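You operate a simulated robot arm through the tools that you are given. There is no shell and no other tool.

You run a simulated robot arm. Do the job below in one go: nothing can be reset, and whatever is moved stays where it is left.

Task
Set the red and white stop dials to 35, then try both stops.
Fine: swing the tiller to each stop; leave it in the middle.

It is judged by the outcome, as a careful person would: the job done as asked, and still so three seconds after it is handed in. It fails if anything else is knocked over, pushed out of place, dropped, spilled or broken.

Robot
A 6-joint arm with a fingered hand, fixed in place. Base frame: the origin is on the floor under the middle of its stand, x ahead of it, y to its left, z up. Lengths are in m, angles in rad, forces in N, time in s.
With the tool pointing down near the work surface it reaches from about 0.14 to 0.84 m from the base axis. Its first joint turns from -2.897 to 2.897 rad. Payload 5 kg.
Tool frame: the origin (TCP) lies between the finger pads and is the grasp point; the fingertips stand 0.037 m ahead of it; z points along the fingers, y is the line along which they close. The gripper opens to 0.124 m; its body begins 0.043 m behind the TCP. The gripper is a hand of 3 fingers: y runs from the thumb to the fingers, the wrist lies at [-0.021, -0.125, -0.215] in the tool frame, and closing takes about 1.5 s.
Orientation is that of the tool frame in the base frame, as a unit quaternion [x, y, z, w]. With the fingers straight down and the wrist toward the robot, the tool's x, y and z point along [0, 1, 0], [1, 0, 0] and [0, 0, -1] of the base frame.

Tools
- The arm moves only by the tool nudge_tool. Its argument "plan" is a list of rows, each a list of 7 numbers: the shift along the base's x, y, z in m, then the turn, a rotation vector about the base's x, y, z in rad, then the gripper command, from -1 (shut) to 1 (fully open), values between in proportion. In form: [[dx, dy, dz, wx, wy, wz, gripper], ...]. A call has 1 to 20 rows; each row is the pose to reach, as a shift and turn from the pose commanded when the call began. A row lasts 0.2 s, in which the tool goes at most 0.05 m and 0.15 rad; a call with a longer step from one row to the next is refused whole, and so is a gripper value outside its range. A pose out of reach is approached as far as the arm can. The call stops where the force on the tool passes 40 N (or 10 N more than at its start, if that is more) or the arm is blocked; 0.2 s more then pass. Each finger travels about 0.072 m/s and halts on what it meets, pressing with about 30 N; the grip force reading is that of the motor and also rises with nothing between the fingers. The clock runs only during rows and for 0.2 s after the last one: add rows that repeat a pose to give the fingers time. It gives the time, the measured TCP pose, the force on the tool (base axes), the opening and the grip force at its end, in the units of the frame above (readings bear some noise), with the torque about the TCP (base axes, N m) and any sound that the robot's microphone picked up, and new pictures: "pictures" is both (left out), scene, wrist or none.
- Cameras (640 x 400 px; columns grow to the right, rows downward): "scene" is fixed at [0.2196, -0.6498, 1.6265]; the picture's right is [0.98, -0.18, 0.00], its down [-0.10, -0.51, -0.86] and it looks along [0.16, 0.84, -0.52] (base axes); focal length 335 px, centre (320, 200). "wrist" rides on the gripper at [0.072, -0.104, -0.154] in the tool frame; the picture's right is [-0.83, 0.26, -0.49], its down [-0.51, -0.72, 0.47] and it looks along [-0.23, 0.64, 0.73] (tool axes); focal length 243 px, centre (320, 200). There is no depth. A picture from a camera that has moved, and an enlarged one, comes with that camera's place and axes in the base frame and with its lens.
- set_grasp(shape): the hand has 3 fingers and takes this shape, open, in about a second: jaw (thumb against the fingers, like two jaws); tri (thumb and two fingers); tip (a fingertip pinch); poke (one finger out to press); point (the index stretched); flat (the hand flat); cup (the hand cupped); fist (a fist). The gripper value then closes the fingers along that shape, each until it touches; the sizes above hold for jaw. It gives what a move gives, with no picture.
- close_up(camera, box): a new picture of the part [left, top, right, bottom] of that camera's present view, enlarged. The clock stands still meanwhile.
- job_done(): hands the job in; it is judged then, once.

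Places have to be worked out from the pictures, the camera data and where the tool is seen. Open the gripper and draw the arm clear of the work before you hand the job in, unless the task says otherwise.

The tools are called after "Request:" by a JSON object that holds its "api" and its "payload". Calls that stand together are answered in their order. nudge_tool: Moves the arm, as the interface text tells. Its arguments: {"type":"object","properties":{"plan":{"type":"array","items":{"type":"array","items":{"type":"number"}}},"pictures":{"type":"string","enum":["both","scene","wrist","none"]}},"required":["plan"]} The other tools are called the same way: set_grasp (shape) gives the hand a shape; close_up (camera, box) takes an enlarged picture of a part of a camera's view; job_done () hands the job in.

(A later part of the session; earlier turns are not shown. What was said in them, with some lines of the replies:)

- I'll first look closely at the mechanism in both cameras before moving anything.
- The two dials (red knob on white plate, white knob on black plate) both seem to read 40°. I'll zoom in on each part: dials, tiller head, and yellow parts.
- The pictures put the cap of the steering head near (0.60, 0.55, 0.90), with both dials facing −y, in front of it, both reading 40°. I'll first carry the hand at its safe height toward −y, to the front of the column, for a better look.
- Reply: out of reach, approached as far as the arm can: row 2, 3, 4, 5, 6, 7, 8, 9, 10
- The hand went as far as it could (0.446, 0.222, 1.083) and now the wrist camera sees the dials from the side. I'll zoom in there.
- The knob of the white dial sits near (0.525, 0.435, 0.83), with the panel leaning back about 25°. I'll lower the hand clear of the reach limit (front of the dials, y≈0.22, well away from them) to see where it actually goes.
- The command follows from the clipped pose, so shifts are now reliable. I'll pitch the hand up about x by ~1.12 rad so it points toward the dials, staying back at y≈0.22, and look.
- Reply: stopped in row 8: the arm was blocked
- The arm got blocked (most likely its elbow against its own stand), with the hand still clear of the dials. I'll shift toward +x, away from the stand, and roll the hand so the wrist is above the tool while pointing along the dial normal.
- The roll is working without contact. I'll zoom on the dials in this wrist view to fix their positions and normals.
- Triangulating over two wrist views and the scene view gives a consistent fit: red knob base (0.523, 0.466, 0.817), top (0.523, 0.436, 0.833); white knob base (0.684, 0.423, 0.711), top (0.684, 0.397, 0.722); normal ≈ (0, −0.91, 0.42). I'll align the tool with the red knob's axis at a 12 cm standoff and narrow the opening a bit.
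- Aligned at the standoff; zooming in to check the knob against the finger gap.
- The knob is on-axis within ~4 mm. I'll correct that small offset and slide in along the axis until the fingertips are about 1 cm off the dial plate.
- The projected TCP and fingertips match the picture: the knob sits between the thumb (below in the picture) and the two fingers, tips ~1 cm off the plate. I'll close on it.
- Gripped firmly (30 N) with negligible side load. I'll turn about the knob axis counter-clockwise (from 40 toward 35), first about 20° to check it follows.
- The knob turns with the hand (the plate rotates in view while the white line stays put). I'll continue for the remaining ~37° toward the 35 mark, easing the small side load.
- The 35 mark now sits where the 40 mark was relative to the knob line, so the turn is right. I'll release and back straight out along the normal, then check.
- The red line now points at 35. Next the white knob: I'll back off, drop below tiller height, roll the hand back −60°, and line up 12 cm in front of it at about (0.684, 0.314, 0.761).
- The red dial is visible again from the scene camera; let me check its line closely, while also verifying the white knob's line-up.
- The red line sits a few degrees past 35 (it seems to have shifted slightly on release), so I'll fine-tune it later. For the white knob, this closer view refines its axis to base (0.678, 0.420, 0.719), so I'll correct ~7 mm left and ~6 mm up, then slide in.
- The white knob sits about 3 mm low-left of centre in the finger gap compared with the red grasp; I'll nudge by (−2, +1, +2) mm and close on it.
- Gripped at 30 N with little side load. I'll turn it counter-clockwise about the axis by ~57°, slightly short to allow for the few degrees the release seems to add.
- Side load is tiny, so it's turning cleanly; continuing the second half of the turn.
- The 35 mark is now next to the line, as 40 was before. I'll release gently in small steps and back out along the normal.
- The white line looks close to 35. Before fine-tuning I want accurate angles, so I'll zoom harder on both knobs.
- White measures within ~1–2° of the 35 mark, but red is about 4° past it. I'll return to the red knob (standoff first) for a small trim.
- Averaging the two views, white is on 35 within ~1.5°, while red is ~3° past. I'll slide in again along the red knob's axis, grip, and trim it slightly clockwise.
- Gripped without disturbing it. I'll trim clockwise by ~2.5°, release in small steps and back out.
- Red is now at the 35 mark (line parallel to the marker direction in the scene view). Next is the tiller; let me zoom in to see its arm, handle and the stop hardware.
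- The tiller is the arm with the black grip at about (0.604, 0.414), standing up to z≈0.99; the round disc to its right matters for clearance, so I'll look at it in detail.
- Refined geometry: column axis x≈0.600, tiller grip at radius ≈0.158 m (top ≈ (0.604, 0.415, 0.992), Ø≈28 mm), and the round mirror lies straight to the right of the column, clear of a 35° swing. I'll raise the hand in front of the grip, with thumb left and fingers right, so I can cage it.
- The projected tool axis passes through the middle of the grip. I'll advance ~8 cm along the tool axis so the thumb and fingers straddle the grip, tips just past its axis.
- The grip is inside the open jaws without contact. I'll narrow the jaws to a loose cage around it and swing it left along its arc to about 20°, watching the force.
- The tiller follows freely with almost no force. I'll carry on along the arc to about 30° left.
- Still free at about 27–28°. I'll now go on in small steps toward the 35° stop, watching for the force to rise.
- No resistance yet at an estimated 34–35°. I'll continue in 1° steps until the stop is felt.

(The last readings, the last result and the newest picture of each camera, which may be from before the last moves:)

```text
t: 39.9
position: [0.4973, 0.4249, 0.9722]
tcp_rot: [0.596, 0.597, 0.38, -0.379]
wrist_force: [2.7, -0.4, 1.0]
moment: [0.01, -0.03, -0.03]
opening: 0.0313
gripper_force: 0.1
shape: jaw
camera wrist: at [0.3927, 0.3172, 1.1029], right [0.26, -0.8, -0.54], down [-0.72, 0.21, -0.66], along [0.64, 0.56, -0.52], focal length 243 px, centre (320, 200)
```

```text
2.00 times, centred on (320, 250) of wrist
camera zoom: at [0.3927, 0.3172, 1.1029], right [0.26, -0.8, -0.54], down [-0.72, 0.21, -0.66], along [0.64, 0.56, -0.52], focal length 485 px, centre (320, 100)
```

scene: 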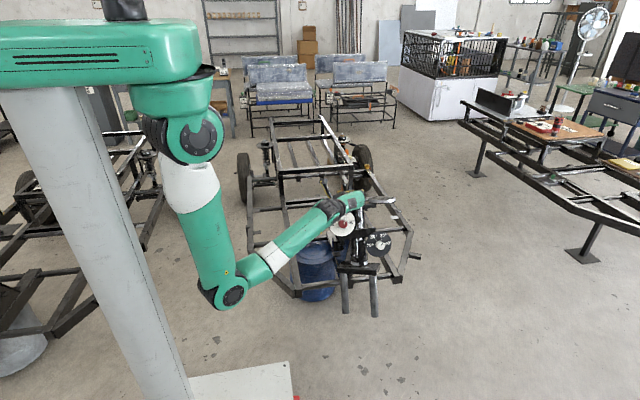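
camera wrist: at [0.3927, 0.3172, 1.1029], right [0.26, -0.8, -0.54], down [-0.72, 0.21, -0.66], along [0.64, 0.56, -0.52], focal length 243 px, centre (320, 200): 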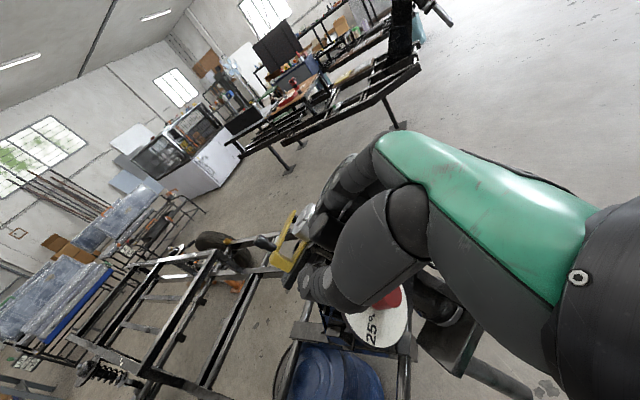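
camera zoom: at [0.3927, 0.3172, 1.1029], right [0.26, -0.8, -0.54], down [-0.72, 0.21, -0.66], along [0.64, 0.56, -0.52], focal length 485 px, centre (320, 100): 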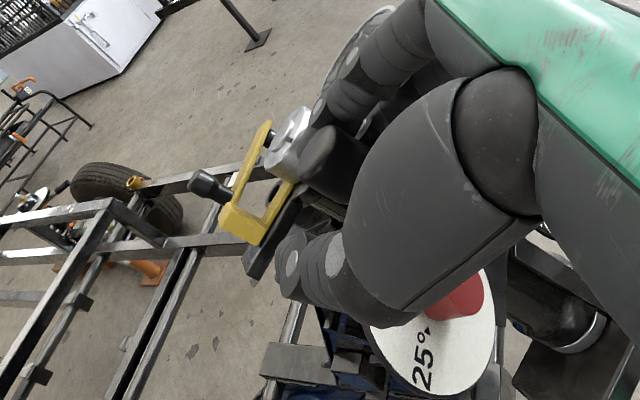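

The grip has shifted back toward the right fingers and force is starting to rise (2.7 N), suggesting the stop. I'll press a few millimetres more to confirm it is a hard stop.

Request:
{"api": "nudge_tool", "payload": {"plan": [[-0.0016, 0.0012, -0.0006, 0, 0, 0, -0.5], [-0.0032, 0.0024, -0.0011, 0, 0, 0, -0.5], [-0.0048, 0.0036, -0.0017, 0, 0, 0, -0.5], [-0.0048, 0.0036, -0.0017, 0, 0, 0, -0.5]], "pictures": "wrist"}}

Request:
{"api": "close_up", "payload": {"camera": "wrist", "box": [220, 150, 420, 350]}}

```text
t: 40.9
position: [0.4926, 0.4277, 0.9726]
tcp_rot: [0.596, 0.597, 0.38, -0.379]
wrist_force: [6.5, -1.1, 0.5]
moment: [0.03, -0.06, -0.11]
opening: 0.0325
gripper_force: 0.1
shape: jaw
camera wrist: at [0.3875, 0.3201, 1.102], right [0.26, -0.8, -0.54], down [-0.72, 0.21, -0.66], along [0.64, 0.56, -0.52], focal length 243 px, centre (320, 200)
```

wrist: 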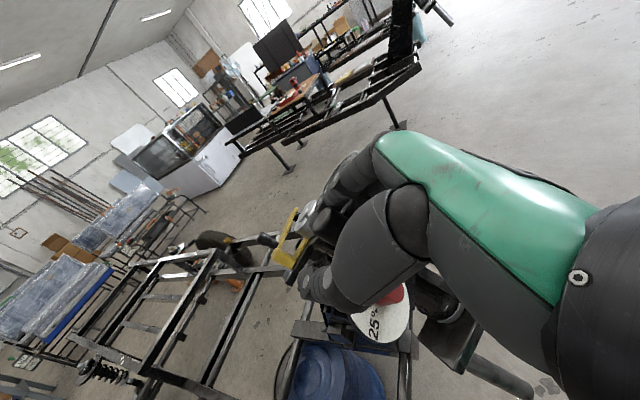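

```text
2.00 times, centred on (320, 250) of wrist
camera zoom: at [0.3875, 0.3201, 1.102], right [0.26, -0.8, -0.54], down [-0.72, 0.21, -0.66], along [0.64, 0.56, -0.52], focal length 485 px, centre (320, 100)
```

zoom: 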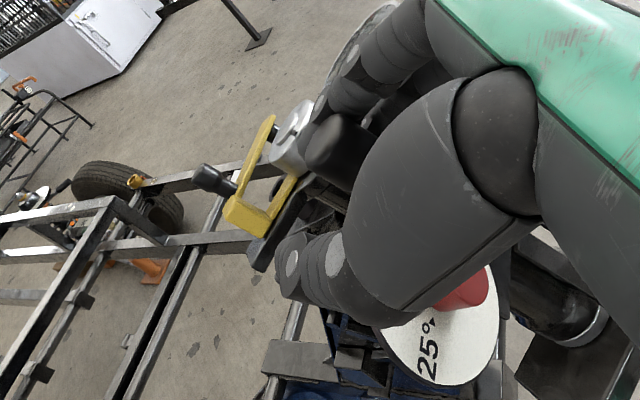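

The grip stayed put (≈35–36° from centre) while the hand moved on and force built to 6.5 N, so this is the left stop. I'll press slightly firmer once to be sure it's fully home.

Request:
{"api": "nudge_tool", "payload": {"plan": [[-0.0016, 0.0012, -0.0006, 0, 0, 0, -0.5], [-0.0032, 0.0024, -0.0011, 0, 0, 0, -0.5], [-0.0048, 0.0036, -0.0017, 0, 0, 0, -0.5], [-0.0048, 0.0036, -0.0017, 0, 0, 0, -0.5]], "pictures": "both"}}

Request:
{"api": "close_up", "payload": {"camera": "wrist", "box": [220, 150, 420, 350]}}

Request:
{"api": "close_up", "payload": {"camera": "scene", "box": [310, 160, 420, 330]}}

```text
t: 41.9
position: [0.4874, 0.4311, 0.9692]
tcp_rot: [0.597, 0.597, 0.379, -0.379]
wrist_force: [11.8, -5.9, 3.2]
moment: [0.08, -0.03, -0.32]
opening: 0.0338
gripper_force: 0.1
shape: jaw
camera wrist: at [0.3826, 0.3237, 1.1003], right [0.26, -0.8, -0.54], down [-0.72, 0.21, -0.66], along [0.64, 0.56, -0.52], focal length 243 px, centre (320, 200)
```

scene: 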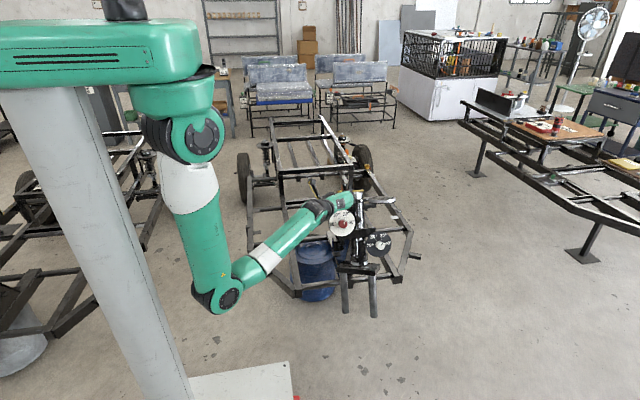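
wrist: 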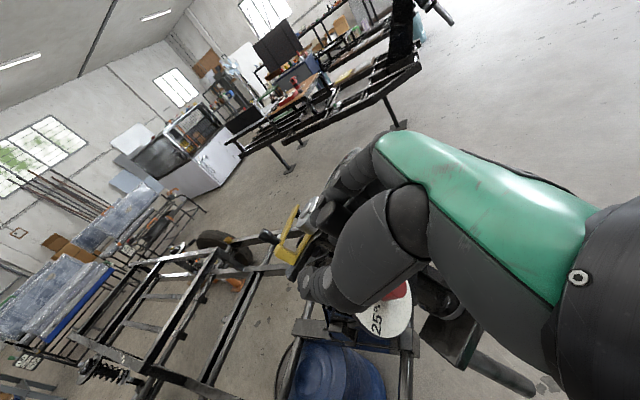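

```text
2.00 times, centred on (320, 250) of wrist
camera zoom: at [0.3826, 0.3237, 1.1003], right [0.26, -0.8, -0.54], down [-0.72, 0.21, -0.66], along [0.64, 0.56, -0.52], focal length 485 px, centre (320, 100)
```

zoom: 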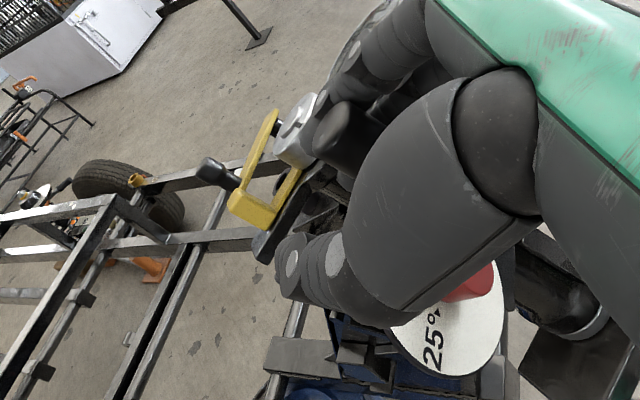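

```text
2.35 times, centred on (365, 245) of scene
camera zoom: at [0.2196, -0.6498, 1.6265], right [0.98, -0.18, 0.0], down [-0.1, -0.51, -0.86], along [0.16, 0.84, -0.52], focal length 788 px, centre (214, 94)
```

zoom: 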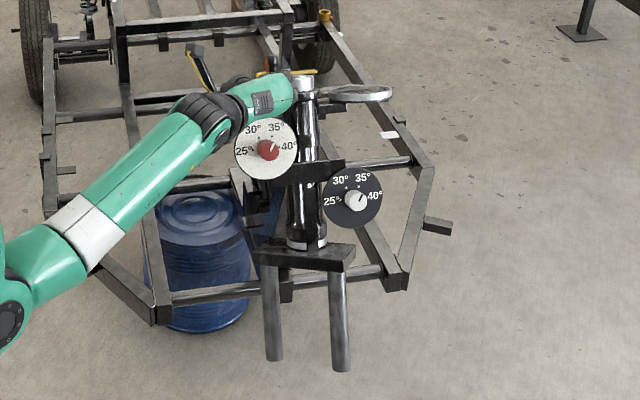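

Left stop confirmed with 12 N and no further motion. Now I'll bring the tiller back along the arc toward the middle, pushing with the thumb.

Request:
{"api": "nudge_tool", "payload": {"plan": [[0.0085, -0.0076, 0.0035, 0, 0, 0, -0.5], [0.0197, -0.0154, 0.0072, 0, 0, 0, -0.5], [0.0316, -0.0223, 0.0104, 0, 0, 0, -0.5], [0.0441, -0.0282, 0.0131, 0, 0, 0, -0.5], [0.0572, -0.0331, 0.0154, 0, 0, 0, -0.5], [0.0707, -0.037, 0.0172, 0, 0, 0, -0.5], [0.0845, -0.0397, 0.0184, 0, 0, 0, -0.5], [0.0985, -0.0415, 0.0192, 0, 0, 0, -0.5], [0.1126, -0.042, 0.0195, 0, 0, 0, -0.5]], "pictures": "both"}}

Request:
{"api": "close_up", "payload": {"camera": "wrist", "box": [220, 150, 420, 350]}}

Request:
{"api": "close_up", "payload": {"camera": "scene", "box": [310, 160, 420, 330]}}

```text
t: 43.9
position: [0.6002, 0.3897, 0.9871]
tcp_rot: [0.597, 0.597, 0.379, -0.378]
wrist_force: [-0.1, 0.1, -0.5]
moment: [-0.04, 0.03, 0.02]
opening: 0.0312
gripper_force: 0.1
shape: jaw
camera wrist: at [0.4958, 0.2819, 1.1196], right [0.26, -0.8, -0.54], down [-0.72, 0.21, -0.66], along [0.64, 0.56, -0.52], focal length 243 px, centre (320, 200)
```

scene: 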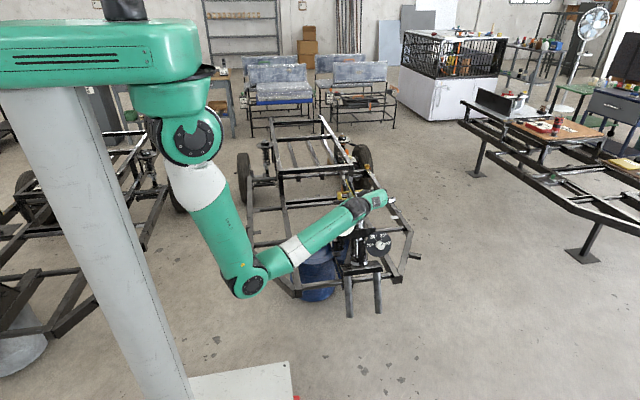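
wrist: 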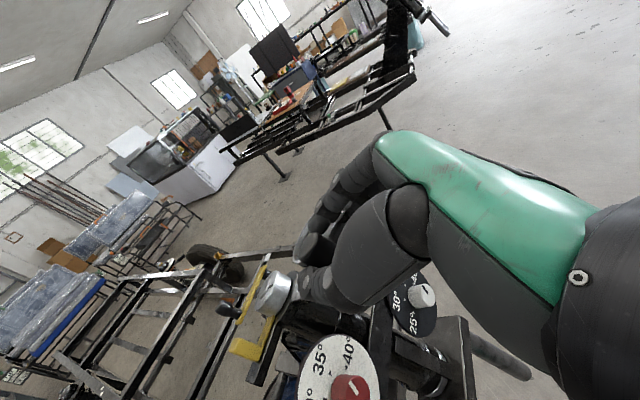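

```text
2.00 times, centred on (320, 250) of wrist
camera zoom: at [0.4958, 0.2819, 1.1196], right [0.26, -0.8, -0.54], down [-0.72, 0.21, -0.66], along [0.64, 0.56, -0.52], focal length 485 px, centre (320, 100)
```

zoom: 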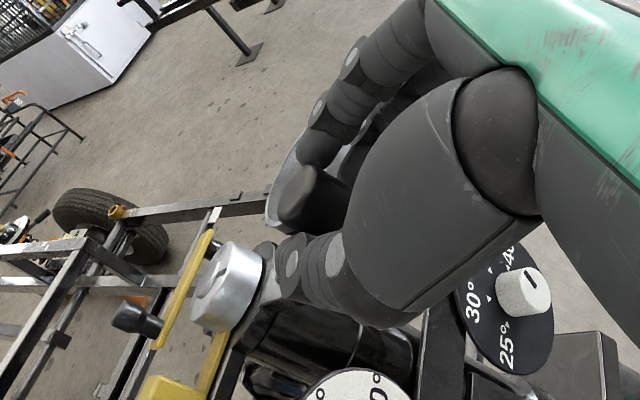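

```text
2.35 times, centred on (365, 245) of scene
camera zoom: at [0.2196, -0.6498, 1.6265], right [0.98, -0.18, 0.0], down [-0.1, -0.51, -0.86], along [0.16, 0.84, -0.52], focal length 788 px, centre (214, 94)
```

zoom: 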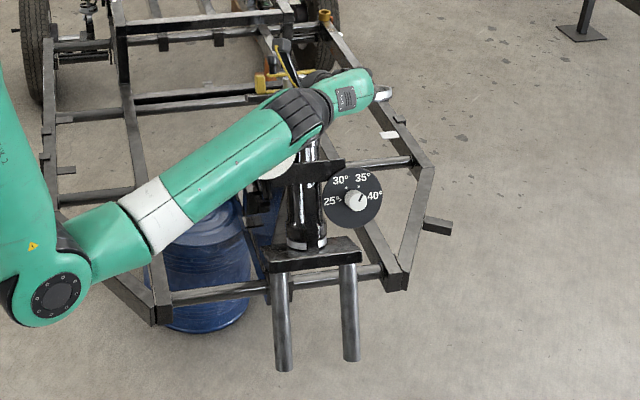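

Back near the middle with no load. Now continuing right along the arc to about 30°.

Request:
{"api": "nudge_tool", "payload": {"plan": [[0.0141, 0.0013, 0.0016, 0, 0, 0, -0.5], [0.0281, 0.0031, 0.0008, 0, 0, 0, -0.5], [0.0419, 0.0058, -0.0005, 0, 0, 0, -0.5], [0.0554, 0.0097, -0.0023, 0, 0, 0, -0.5], [0.062, 0.012, -0.0034, 0, 0, 0, -0.5], [0.0685, 0.0146, -0.0046, 0, 0, 0, -0.5], [0.075, 0.0175, -0.0059, 0, 0, 0, -0.5], [0.081, 0.0205, -0.0073, 0, 0, 0, -0.5]], "pictures": "both"}}

Request:
{"api": "close_up", "payload": {"camera": "wrist", "box": [220, 150, 420, 350]}}

Request:
{"api": "close_up", "payload": {"camera": "scene", "box": [310, 160, 430, 330]}}

```text
t: 45.6
position: [0.6814, 0.4108, 0.9801]
tcp_rot: [0.596, 0.598, 0.379, -0.379]
wrist_force: [1.0, -0.4, 0.9]
moment: [0.03, -0.01, -0.01]
opening: 0.031
gripper_force: 0.0
shape: jaw
camera wrist: at [0.5768, 0.3026, 1.1111], right [0.26, -0.8, -0.54], down [-0.72, 0.21, -0.66], along [0.64, 0.56, -0.52], focal length 243 px, centre (320, 200)
```

scene: 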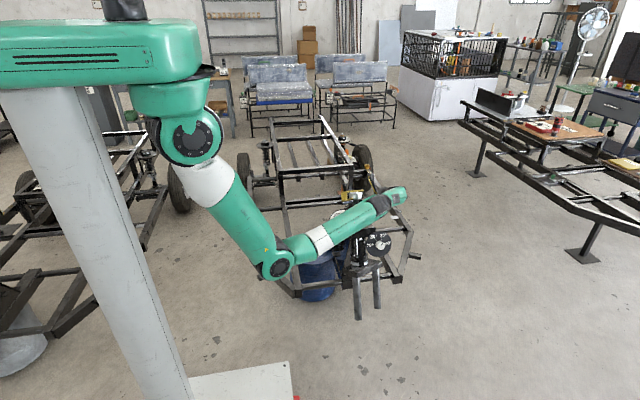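
wrist: 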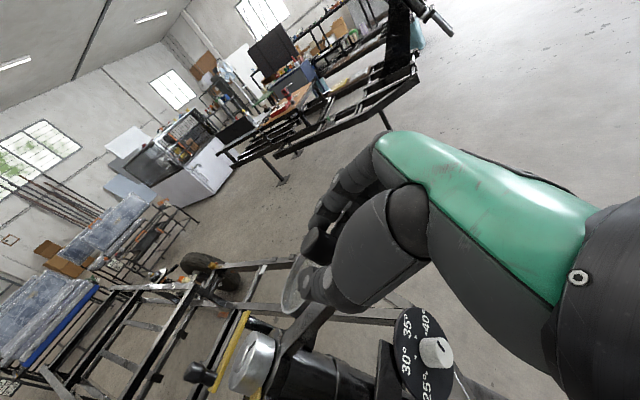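

```text
2.00 times, centred on (320, 250) of wrist
camera zoom: at [0.5768, 0.3026, 1.1111], right [0.26, -0.8, -0.54], down [-0.72, 0.21, -0.66], along [0.64, 0.56, -0.52], focal length 485 px, centre (320, 100)
```

zoom: 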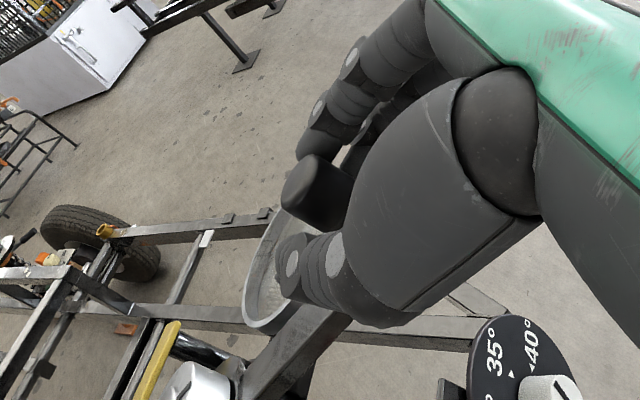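

```text
2.35 times, centred on (370, 245) of scene
camera zoom: at [0.2196, -0.6498, 1.6265], right [0.98, -0.18, 0.0], down [-0.1, -0.51, -0.86], along [0.16, 0.84, -0.52], focal length 788 px, centre (202, 94)
```

zoom: 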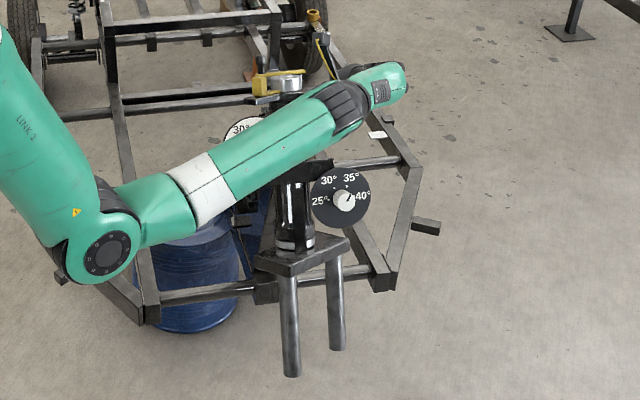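

Still free at about 30° right, and the mirror is well clear of the fingertips. I'll step on toward the right stop.

Request:
{"api": "nudge_tool", "payload": {"plan": [[0.0048, 0.0026, -0.0012, 0, 0, 0, -0.5], [0.0096, 0.0054, -0.0025, 0, 0, 0, -0.5], [0.0119, 0.0069, -0.0032, 0, 0, 0, -0.5], [0.0142, 0.0083, -0.0039, 0, 0, 0, -0.5], [0.0165, 0.0099, -0.0046, 0, 0, 0, -0.5], [0.0187, 0.0114, -0.0053, 0, 0, 0, -0.5], [0.0209, 0.0131, -0.0061, 0, 0, 0, -0.5]], "pictures": "wrist"}}

Request:
{"api": "close_up", "payload": {"camera": "wrist", "box": [220, 150, 420, 350]}}

```text
t: 47.2
position: [0.7029, 0.423, 0.9749]
tcp_rot: [0.598, 0.596, 0.379, -0.379]
wrist_force: [-4.9, -1.7, 0.4]
moment: [-0.02, 0.07, 0.14]
opening: 0.0328
gripper_force: 0.1
shape: jaw
camera wrist: at [0.598, 0.315, 1.106], right [0.26, -0.8, -0.54], down [-0.72, 0.21, -0.66], along [0.64, 0.56, -0.52], focal length 243 px, centre (320, 200)
```

wrist: 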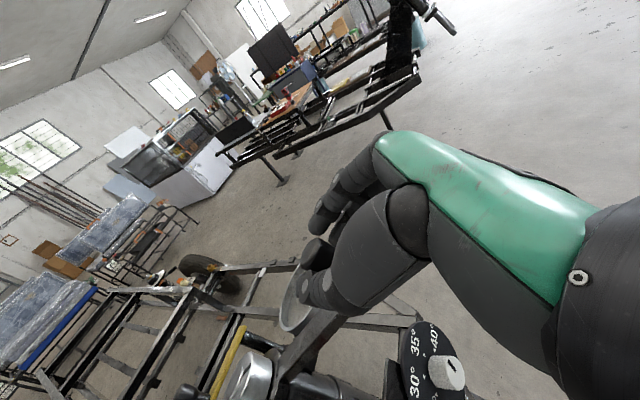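

```text
2.00 times, centred on (320, 250) of wrist
camera zoom: at [0.598, 0.315, 1.106], right [0.26, -0.8, -0.54], down [-0.72, 0.21, -0.66], along [0.64, 0.56, -0.52], focal length 485 px, centre (320, 100)
```

zoom: 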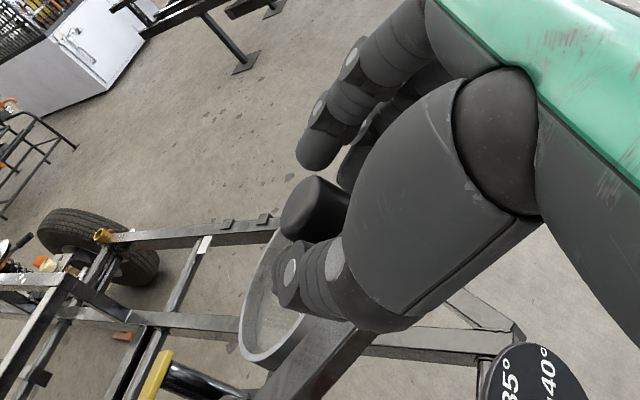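

Contact force is rising (−4.9 N) with the grip at about 34–35° right. I'll press a little more to confirm the stop.

Request:
{"api": "nudge_tool", "payload": {"plan": [[0.0016, 0.0012, -0.0006, 0, 0, 0, -0.5], [0.0032, 0.0024, -0.0011, 0, 0, 0, -0.5], [0.0048, 0.0036, -0.0017, 0, 0, 0, -0.5], [0.0064, 0.0048, -0.0023, 0, 0, 0, -0.5], [0.0064, 0.0048, -0.0023, 0, 0, 0, -0.5]], "pictures": "wrist"}}

Request:
{"api": "close_up", "payload": {"camera": "wrist", "box": [220, 150, 420, 350]}}

Request:
{"api": "close_up", "payload": {"camera": "scene", "box": [310, 160, 430, 330]}}

```text
t: 48.5
position: [0.7089, 0.4281, 0.9713]
tcp_rot: [0.597, 0.597, 0.379, -0.38]
wrist_force: [-10.4, -3.2, 1.8]
moment: [0.04, 0.1, 0.21]
opening: 0.0349
gripper_force: 0.1
shape: jaw
camera wrist: at [0.6043, 0.3201, 1.1032], right [0.26, -0.8, -0.54], down [-0.72, 0.21, -0.66], along [0.64, 0.56, -0.52], focal length 243 px, centre (320, 200)
```

wrist: 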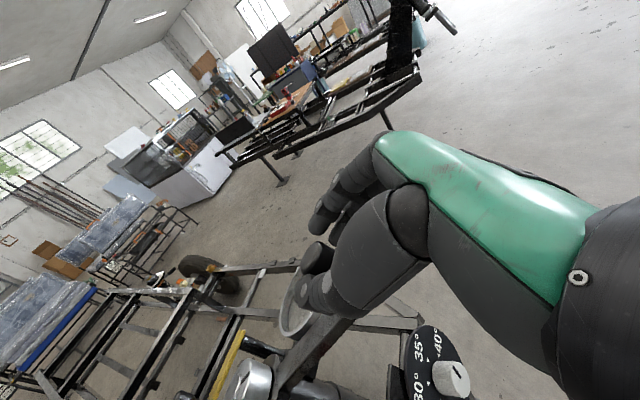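

```text
2.00 times, centred on (320, 250) of wrist
camera zoom: at [0.6043, 0.3201, 1.1032], right [0.26, -0.8, -0.54], down [-0.72, 0.21, -0.66], along [0.64, 0.56, -0.52], focal length 485 px, centre (320, 100)
```

zoom: 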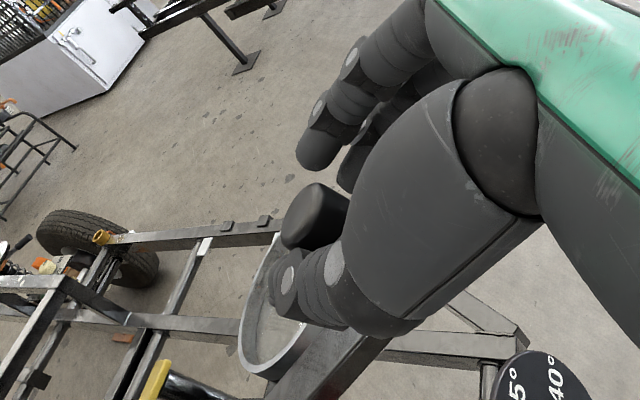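

```text
2.35 times, centred on (370, 245) of scene
camera zoom: at [0.2196, -0.6498, 1.6265], right [0.98, -0.18, 0.0], down [-0.1, -0.51, -0.86], along [0.16, 0.84, -0.52], focal length 788 px, centre (202, 94)
```

zoom: 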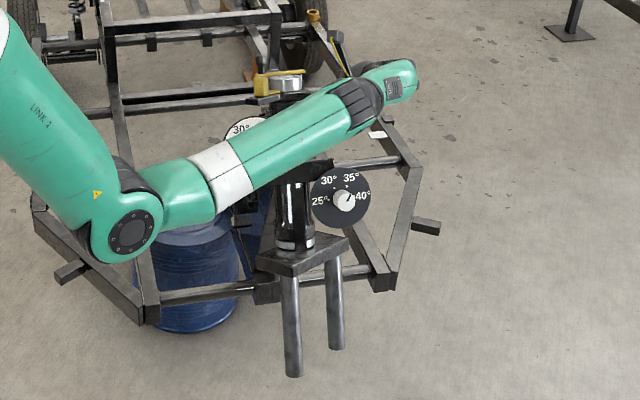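

Right stop confirmed as well (10 N, grip unmoved at ≈35°). Now I'll bring the tiller back along the arc to the middle, slowing near the end.

Request:
{"api": "nudge_tool", "payload": {"plan": [[-0.0048, -0.0043, 0.002, 0, 0, 0, -0.5], [-0.016, -0.0121, 0.0056, 0, 0, 0, -0.5], [-0.0279, -0.019, 0.0088, 0, 0, 0, -0.5], [-0.0404, -0.0249, 0.0115, 0, 0, 0, -0.5], [-0.0535, -0.0297, 0.0138, 0, 0, 0, -0.5], [-0.067, -0.0336, 0.0156, 0, 0, 0, -0.5], [-0.0808, -0.0364, 0.0169, 0, 0, 0, -0.5], [-0.0878, -0.0373, 0.0173, 0, 0, 0, -0.5], [-0.0948, -0.0381, 0.0177, 0, 0, 0, -0.5], [-0.1004, -0.0384, 0.0179, 0, 0, 0, -0.5], [-0.1061, -0.0386, 0.0179, 0, 0, 0, -0.5], [-0.1089, -0.0386, 0.0179, 0, 0, 0, -0.5], [-0.1089, -0.0386, 0.0179, 0, 0, 0, -0.5]], "pictures": "both"}}

Request:
{"api": "close_up", "payload": {"camera": "wrist", "box": [220, 150, 420, 350]}}

Request:
{"api": "close_up", "payload": {"camera": "scene", "box": [325, 205, 405, 325]}}

```text
t: 51.2
position: [0.5996, 0.391, 0.9907]
tcp_rot: [0.597, 0.597, 0.38, -0.379]
wrist_force: [0.3, 0.4, 0.2]
moment: [0.02, -0.01, -0.04]
opening: 0.0313
gripper_force: 0.1
shape: jaw
camera wrist: at [0.4954, 0.2823, 1.1214], right [0.26, -0.8, -0.54], down [-0.72, 0.21, -0.66], along [0.64, 0.56, -0.52], focal length 243 px, centre (320, 200)
```

scene: 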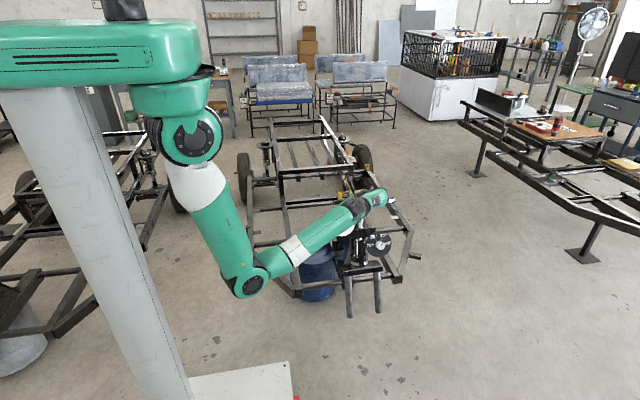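
wrist: 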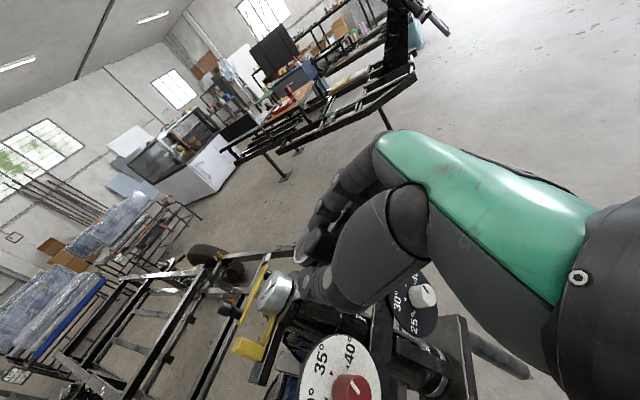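

```text
2.00 times, centred on (320, 250) of wrist
camera zoom: at [0.4954, 0.2823, 1.1214], right [0.26, -0.8, -0.54], down [-0.72, 0.21, -0.66], along [0.64, 0.56, -0.52], focal length 485 px, centre (320, 100)
```

zoom: 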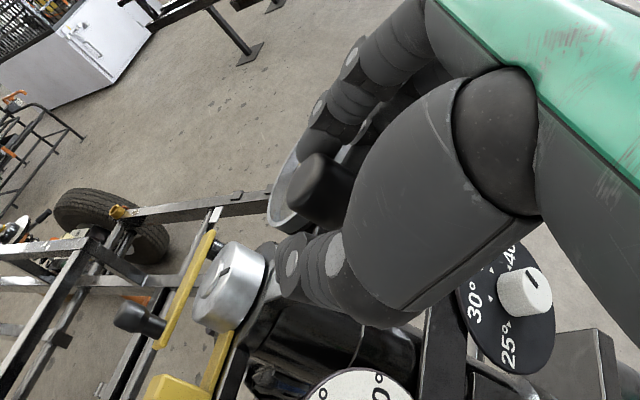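

```text
3.33 times, centred on (365, 265) of scene
camera zoom: at [0.2196, -0.6498, 1.6265], right [0.98, -0.18, 0.0], down [-0.1, -0.51, -0.86], along [0.16, 0.84, -0.52], focal length 1116 px, centre (170, -17)
```

zoom: 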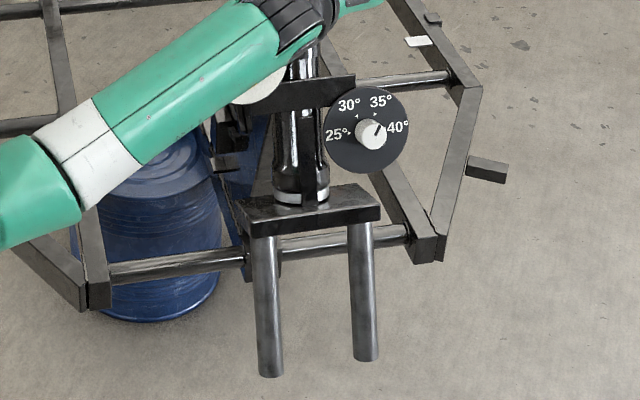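

The fork legs and crown look back where they began. I'll compare against my very first close-up with the same framing.

Request:
{"api": "close_up", "payload": {"camera": "scene", "box": [358, 225, 398, 265]}}

Request:
{"api": "close_up", "payload": {"camera": "scene", "box": [340, 255, 400, 295]}}

```text
10.00 times, centred on (378, 245) of scene
camera zoom: at [0.2196, -0.6498, 1.6265], right [0.98, -0.18, 0.0], down [-0.1, -0.51, -0.86], along [0.16, 0.84, -0.52], focal length 3348 px, centre (-260, -250)
```

zoom: 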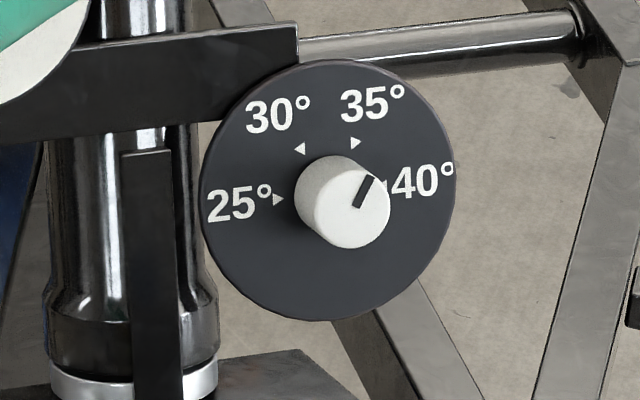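

```text
10.00 times, centred on (370, 275) of scene
camera zoom: at [0.2196, -0.6498, 1.6265], right [0.98, -0.18, 0.0], down [-0.1, -0.51, -0.86], along [0.16, 0.84, -0.52], focal length 3348 px, centre (-180, -550)
```

zoom: 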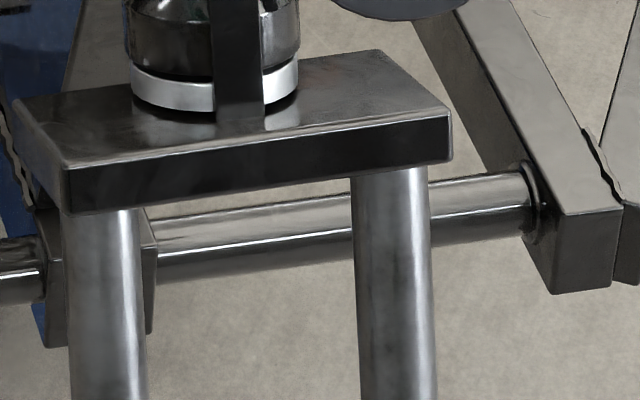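

The crown is within about 1° of square, matching its start position. I'll open the cage and withdraw straight out along the tool axis, without touching the grip.

Request:
{"api": "nudge_tool", "payload": {"plan": [[0, 0, 0, 0, 0, 0, -0.2], [0, 0, 0, 0, 0, 0, 0.1], [0, 0, 0, 0, 0, 0, 0.2], [0, 0, 0, 0, 0, 0, 0.2], [0, -0.018, 0.0084, 0, 0, 0, 0.2], [0, -0.036, 0.0168, 0, 0, 0, 0.2], [0, -0.056, 0.026, 0, 0, 0, 0.2], [0, -0.08, 0.037, 0, 0, 0, 0.2], [0, -0.105, 0.049, 0, 0, 0, 0.2]], "pictures": "both"}}

Request:
{"api": "close_up", "payload": {"camera": "scene", "box": [340, 255, 400, 295]}}

Request:
{"api": "close_up", "payload": {"camera": "wrist", "box": [180, 150, 420, 350]}}

```text
t: 53.2
position: [0.6007, 0.2837, 1.0408]
tcp_rot: [0.597, 0.597, 0.379, -0.379]
wrist_force: [-0.2, 0.1, -0.8]
moment: [0.02, 0.0, 0.02]
opening: 0.0741
gripper_force: 0.0
shape: jaw
camera wrist: at [0.4963, 0.1762, 1.1712], right [0.26, -0.8, -0.54], down [-0.72, 0.21, -0.66], along [0.64, 0.56, -0.52], focal length 243 px, centre (320, 200)
```

scene: 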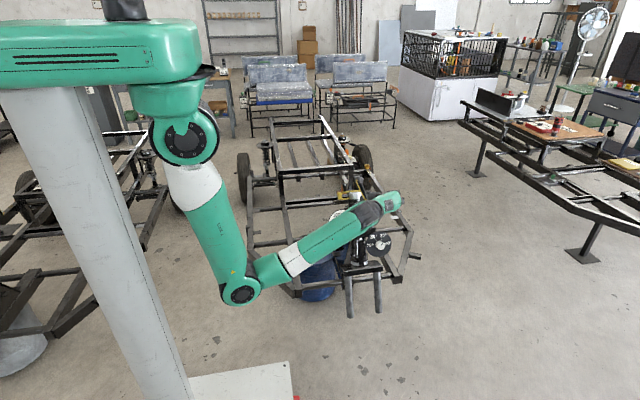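
wrist: 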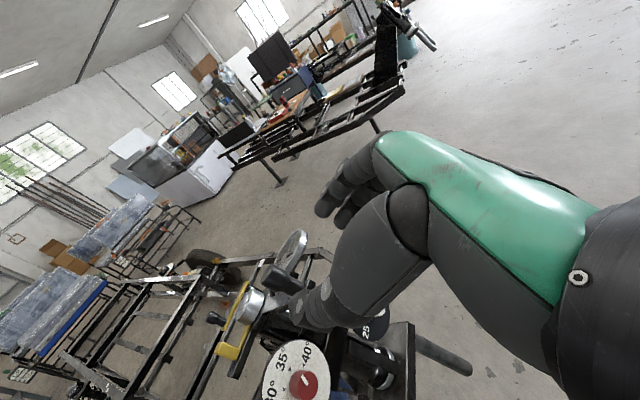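

```text
10.00 times, centred on (370, 275) of scene
camera zoom: at [0.2196, -0.6498, 1.6265], right [0.98, -0.18, 0.0], down [-0.1, -0.51, -0.86], along [0.16, 0.84, -0.52], focal length 3348 px, centre (-180, -550)
```

zoom: 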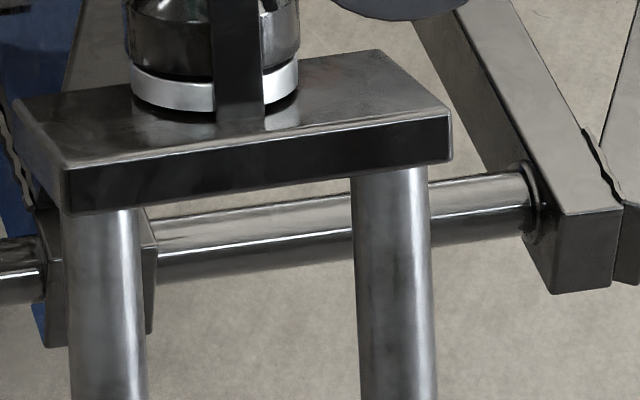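

```text
2.00 times, centred on (300, 250) of wrist
camera zoom: at [0.4963, 0.1762, 1.1712], right [0.26, -0.8, -0.54], down [-0.72, 0.21, -0.66], along [0.64, 0.56, -0.52], focal length 485 px, centre (360, 100)
```

zoom: 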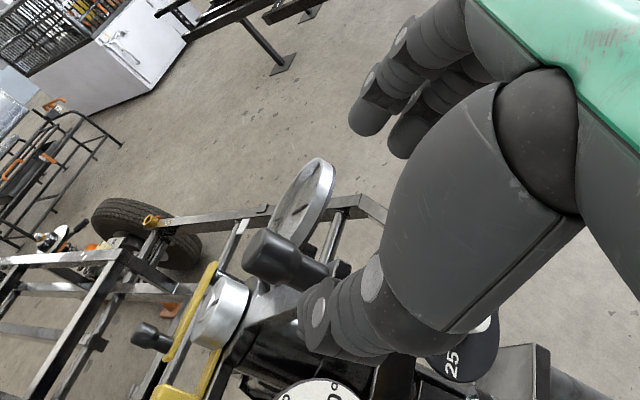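

The tiller stayed put. I'll back the hand off further and up, clear of the work, to check everything with an unobstructed scene view.

Request:
{"api": "nudge_tool", "payload": {"plan": [[0.02, -0.03, 0.0, 0, 0, 0, 0.2], [0.04, -0.06, -0.01, 0, 0, 0, 0.2], [0.06, -0.09, -0.02, 0, 0, 0, 0.4], [0.08, -0.12, -0.03, 0, 0, 0, 0.6], [0.1, -0.15, -0.04, 0, 0, 0, 0.8], [0.12, -0.18, -0.05, 0, 0, 0, 1], [0.12, -0.2, -0.05, 0, 0, 0, 1], [0.12, -0.2, -0.05, 0, 0, 0, 1]], "pictures": "both"}}

Request:
{"api": "close_up", "payload": {"camera": "scene", "box": [310, 170, 430, 270]}}

Request:
{"api": "close_up", "payload": {"camera": "scene", "box": [325, 203, 365, 243]}}

Request:
{"api": "close_up", "payload": {"camera": "scene", "box": [358, 225, 398, 265]}}

Request:
{"api": "close_up", "payload": {"camera": "scene", "box": [330, 175, 400, 215]}}

```text
t: 55.0
position: [0.723, 0.0829, 0.9889]
tcp_rot: [0.597, 0.597, 0.379, -0.379]
wrist_force: [-0.6, -0.4, 0.1]
moment: [0.0, 0.05, 0.0]
opening: 0.1237
gripper_force: 0.2
shape: jaw
camera wrist: at [0.6183, -0.0249, 1.1204], right [0.26, -0.8, -0.54], down [-0.72, 0.21, -0.66], along [0.64, 0.56, -0.52], focal length 243 px, centre (320, 200)
```

scene: 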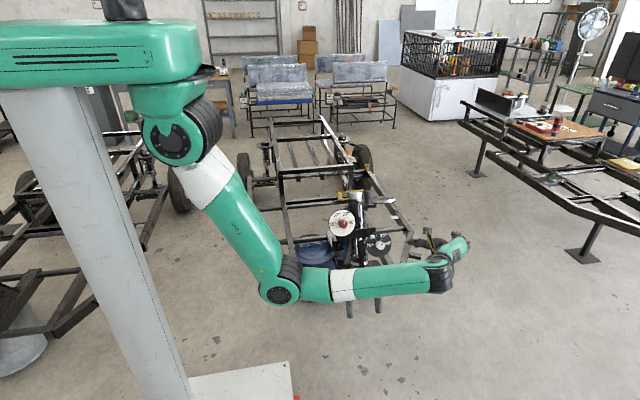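
wrist: 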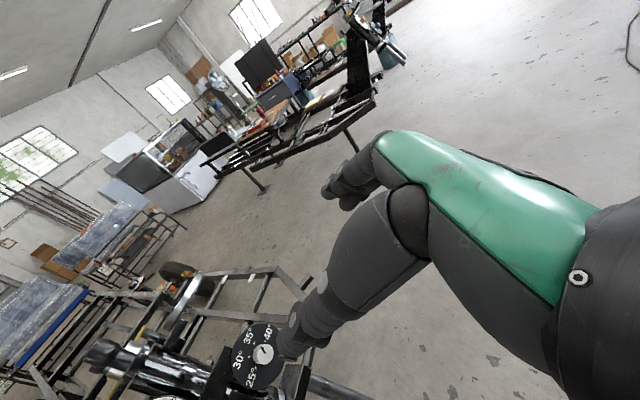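

```text
4.00 times, centred on (370, 220) of scene
camera zoom: at [0.2196, -0.6498, 1.6265], right [0.98, -0.18, 0.0], down [-0.1, -0.51, -0.86], along [0.16, 0.84, -0.52], focal length 1339 px, centre (120, 120)
```

zoom: 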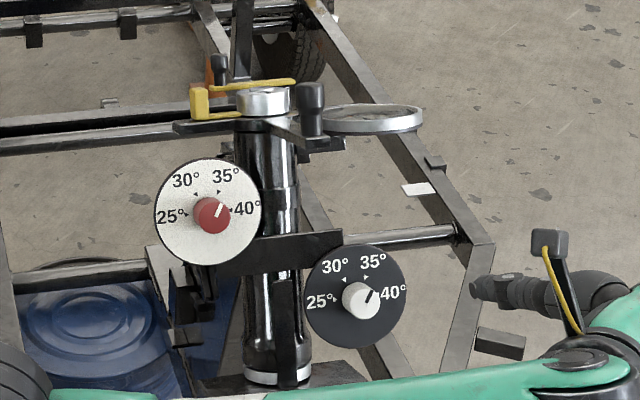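

```text
10.00 times, centred on (345, 223) of scene
camera zoom: at [0.2196, -0.6498, 1.6265], right [0.98, -0.18, 0.0], down [-0.1, -0.51, -0.86], along [0.16, 0.84, -0.52], focal length 3348 px, centre (70, -30)
```

zoom: 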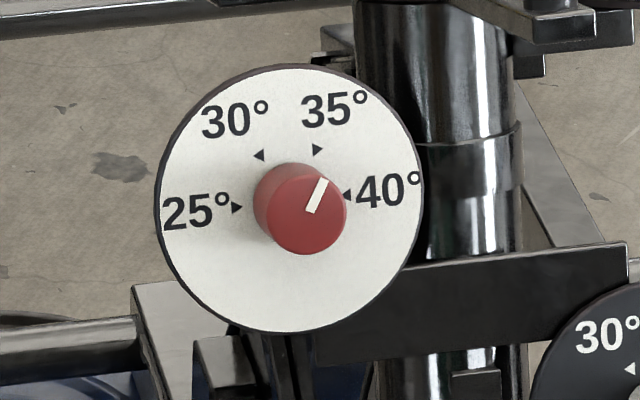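

```text
10.00 times, centred on (378, 245) of scene
camera zoom: at [0.2196, -0.6498, 1.6265], right [0.98, -0.18, 0.0], down [-0.1, -0.51, -0.86], along [0.16, 0.84, -0.52], focal length 3348 px, centre (-260, -250)
```

zoom: 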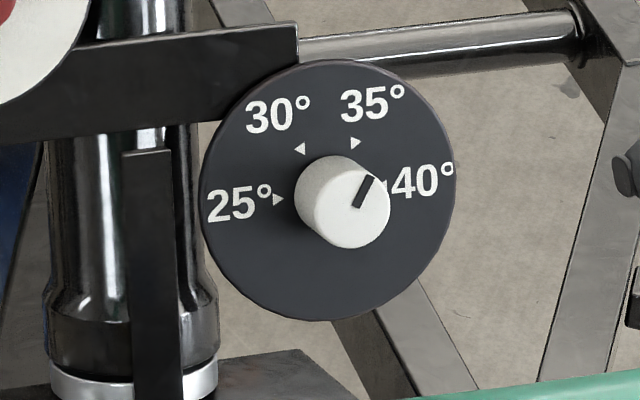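

```text
9.14 times, centred on (365, 195) of scene
camera zoom: at [0.2196, -0.6498, 1.6265], right [0.98, -0.18, 0.0], down [-0.1, -0.51, -0.86], along [0.16, 0.84, -0.52], focal length 3061 px, centre (-91, 246)
```

zoom: 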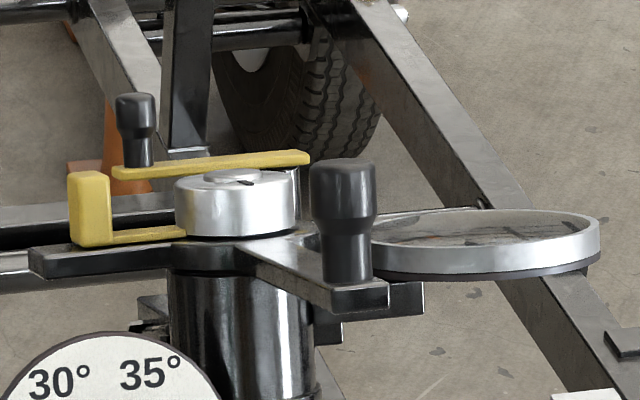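

Red and white lines both point at the 35 marks, the tiller sits within about 1.3° of its starting middle position, and nothing else has moved. I'll raise the open hand a little further clear and check once more that the tiller doesn't drift.

Request:
{"api": "nudge_tool", "payload": {"plan": [[0, -0.01, 0.02, 0, 0, 0, 1], [0, -0.02, 0.04, 0, 0, 0, 1], [0, -0.02, 0.05, 0, 0, 0, 1], [0, -0.02, 0.05, 0, 0, 0, 1], [0, -0.02, 0.05, 0, 0, 0, 1], [0, -0.02, 0.05, 0, 0, 0, 1], [0, -0.02, 0.05, 0, 0, 0, 1]], "pictures": "scene"}}

Request:
{"api": "close_up", "payload": {"camera": "scene", "box": [330, 175, 400, 215]}}

Request:
{"api": "close_up", "payload": {"camera": "scene", "box": [310, 170, 430, 270]}}

```text
t: 56.6
position: [0.7212, 0.065, 1.0394]
tcp_rot: [0.598, 0.597, 0.379, -0.379]
wrist_force: [0.0, 0.9, -0.3]
moment: [-0.02, -0.02, -0.02]
opening: 0.1236
gripper_force: 0.2
shape: jaw
```

scene: 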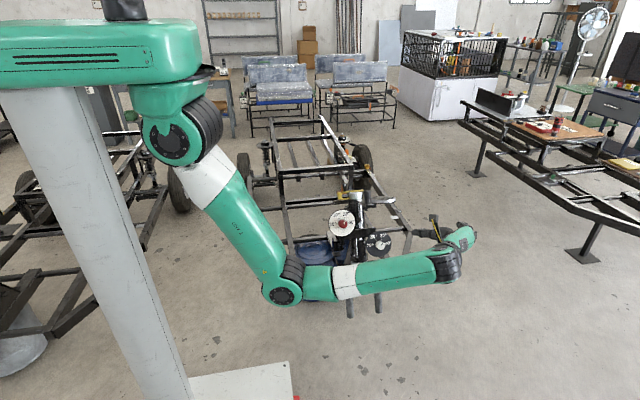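

```text
9.14 times, centred on (365, 195) of scene
camera zoom: at [0.2196, -0.6498, 1.6265], right [0.98, -0.18, 0.0], down [-0.1, -0.51, -0.86], along [0.16, 0.84, -0.52], focal length 3061 px, centre (-91, 246)
```

zoom: 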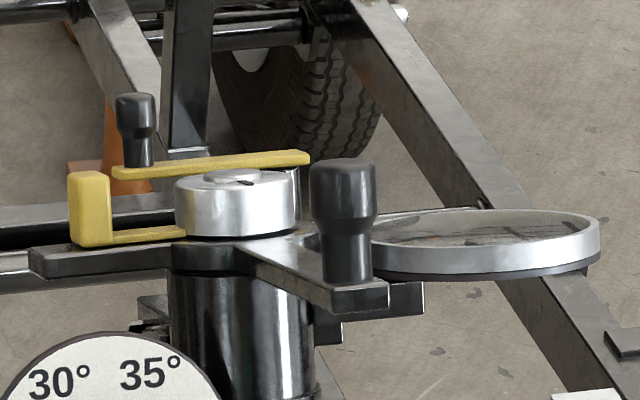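

```text
4.00 times, centred on (370, 220) of scene
camera zoom: at [0.2196, -0.6498, 1.6265], right [0.98, -0.18, 0.0], down [-0.1, -0.51, -0.86], along [0.16, 0.84, -0.52], focal length 1339 px, centre (120, 120)
```

zoom: 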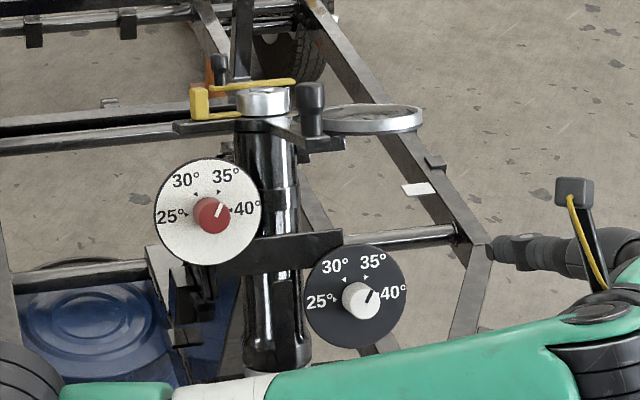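

The tiller hasn't drifted from the middle, both dials still read 35, and the open hand is clear of the work. Both stops have been tried, so I'm handing the job in.

Request:
{"api": "job_done", "payload": {}}

```text
The job is handed in.
```

Both stop dials are set to 35, and I swung the tiller to each stop and left it in the middle. I've handed the job in, but no result has come back yet.

- **Dials:** Both pointer lines are within a couple of degrees of the 35 mark, measured from the close-ups. After the first turn, red sat about 3° past 35, so I gripped it again and trimmed it back.
- **Stops:** The tiller stopped firmly about 35° to the left, where I pressed with 12 N. It did the same to the right under 10 N. In both cases the tiller grip did not move any further.
- **Middle:** The tiller rests about 1.3° to the right of where it started. It did not drift in the few seconds I watched after letting go.

Early on the arm was blocked once, probably by its own stand, and it touched nothing on the work. The close-ups show nothing else moved, and the hand is open and clear.
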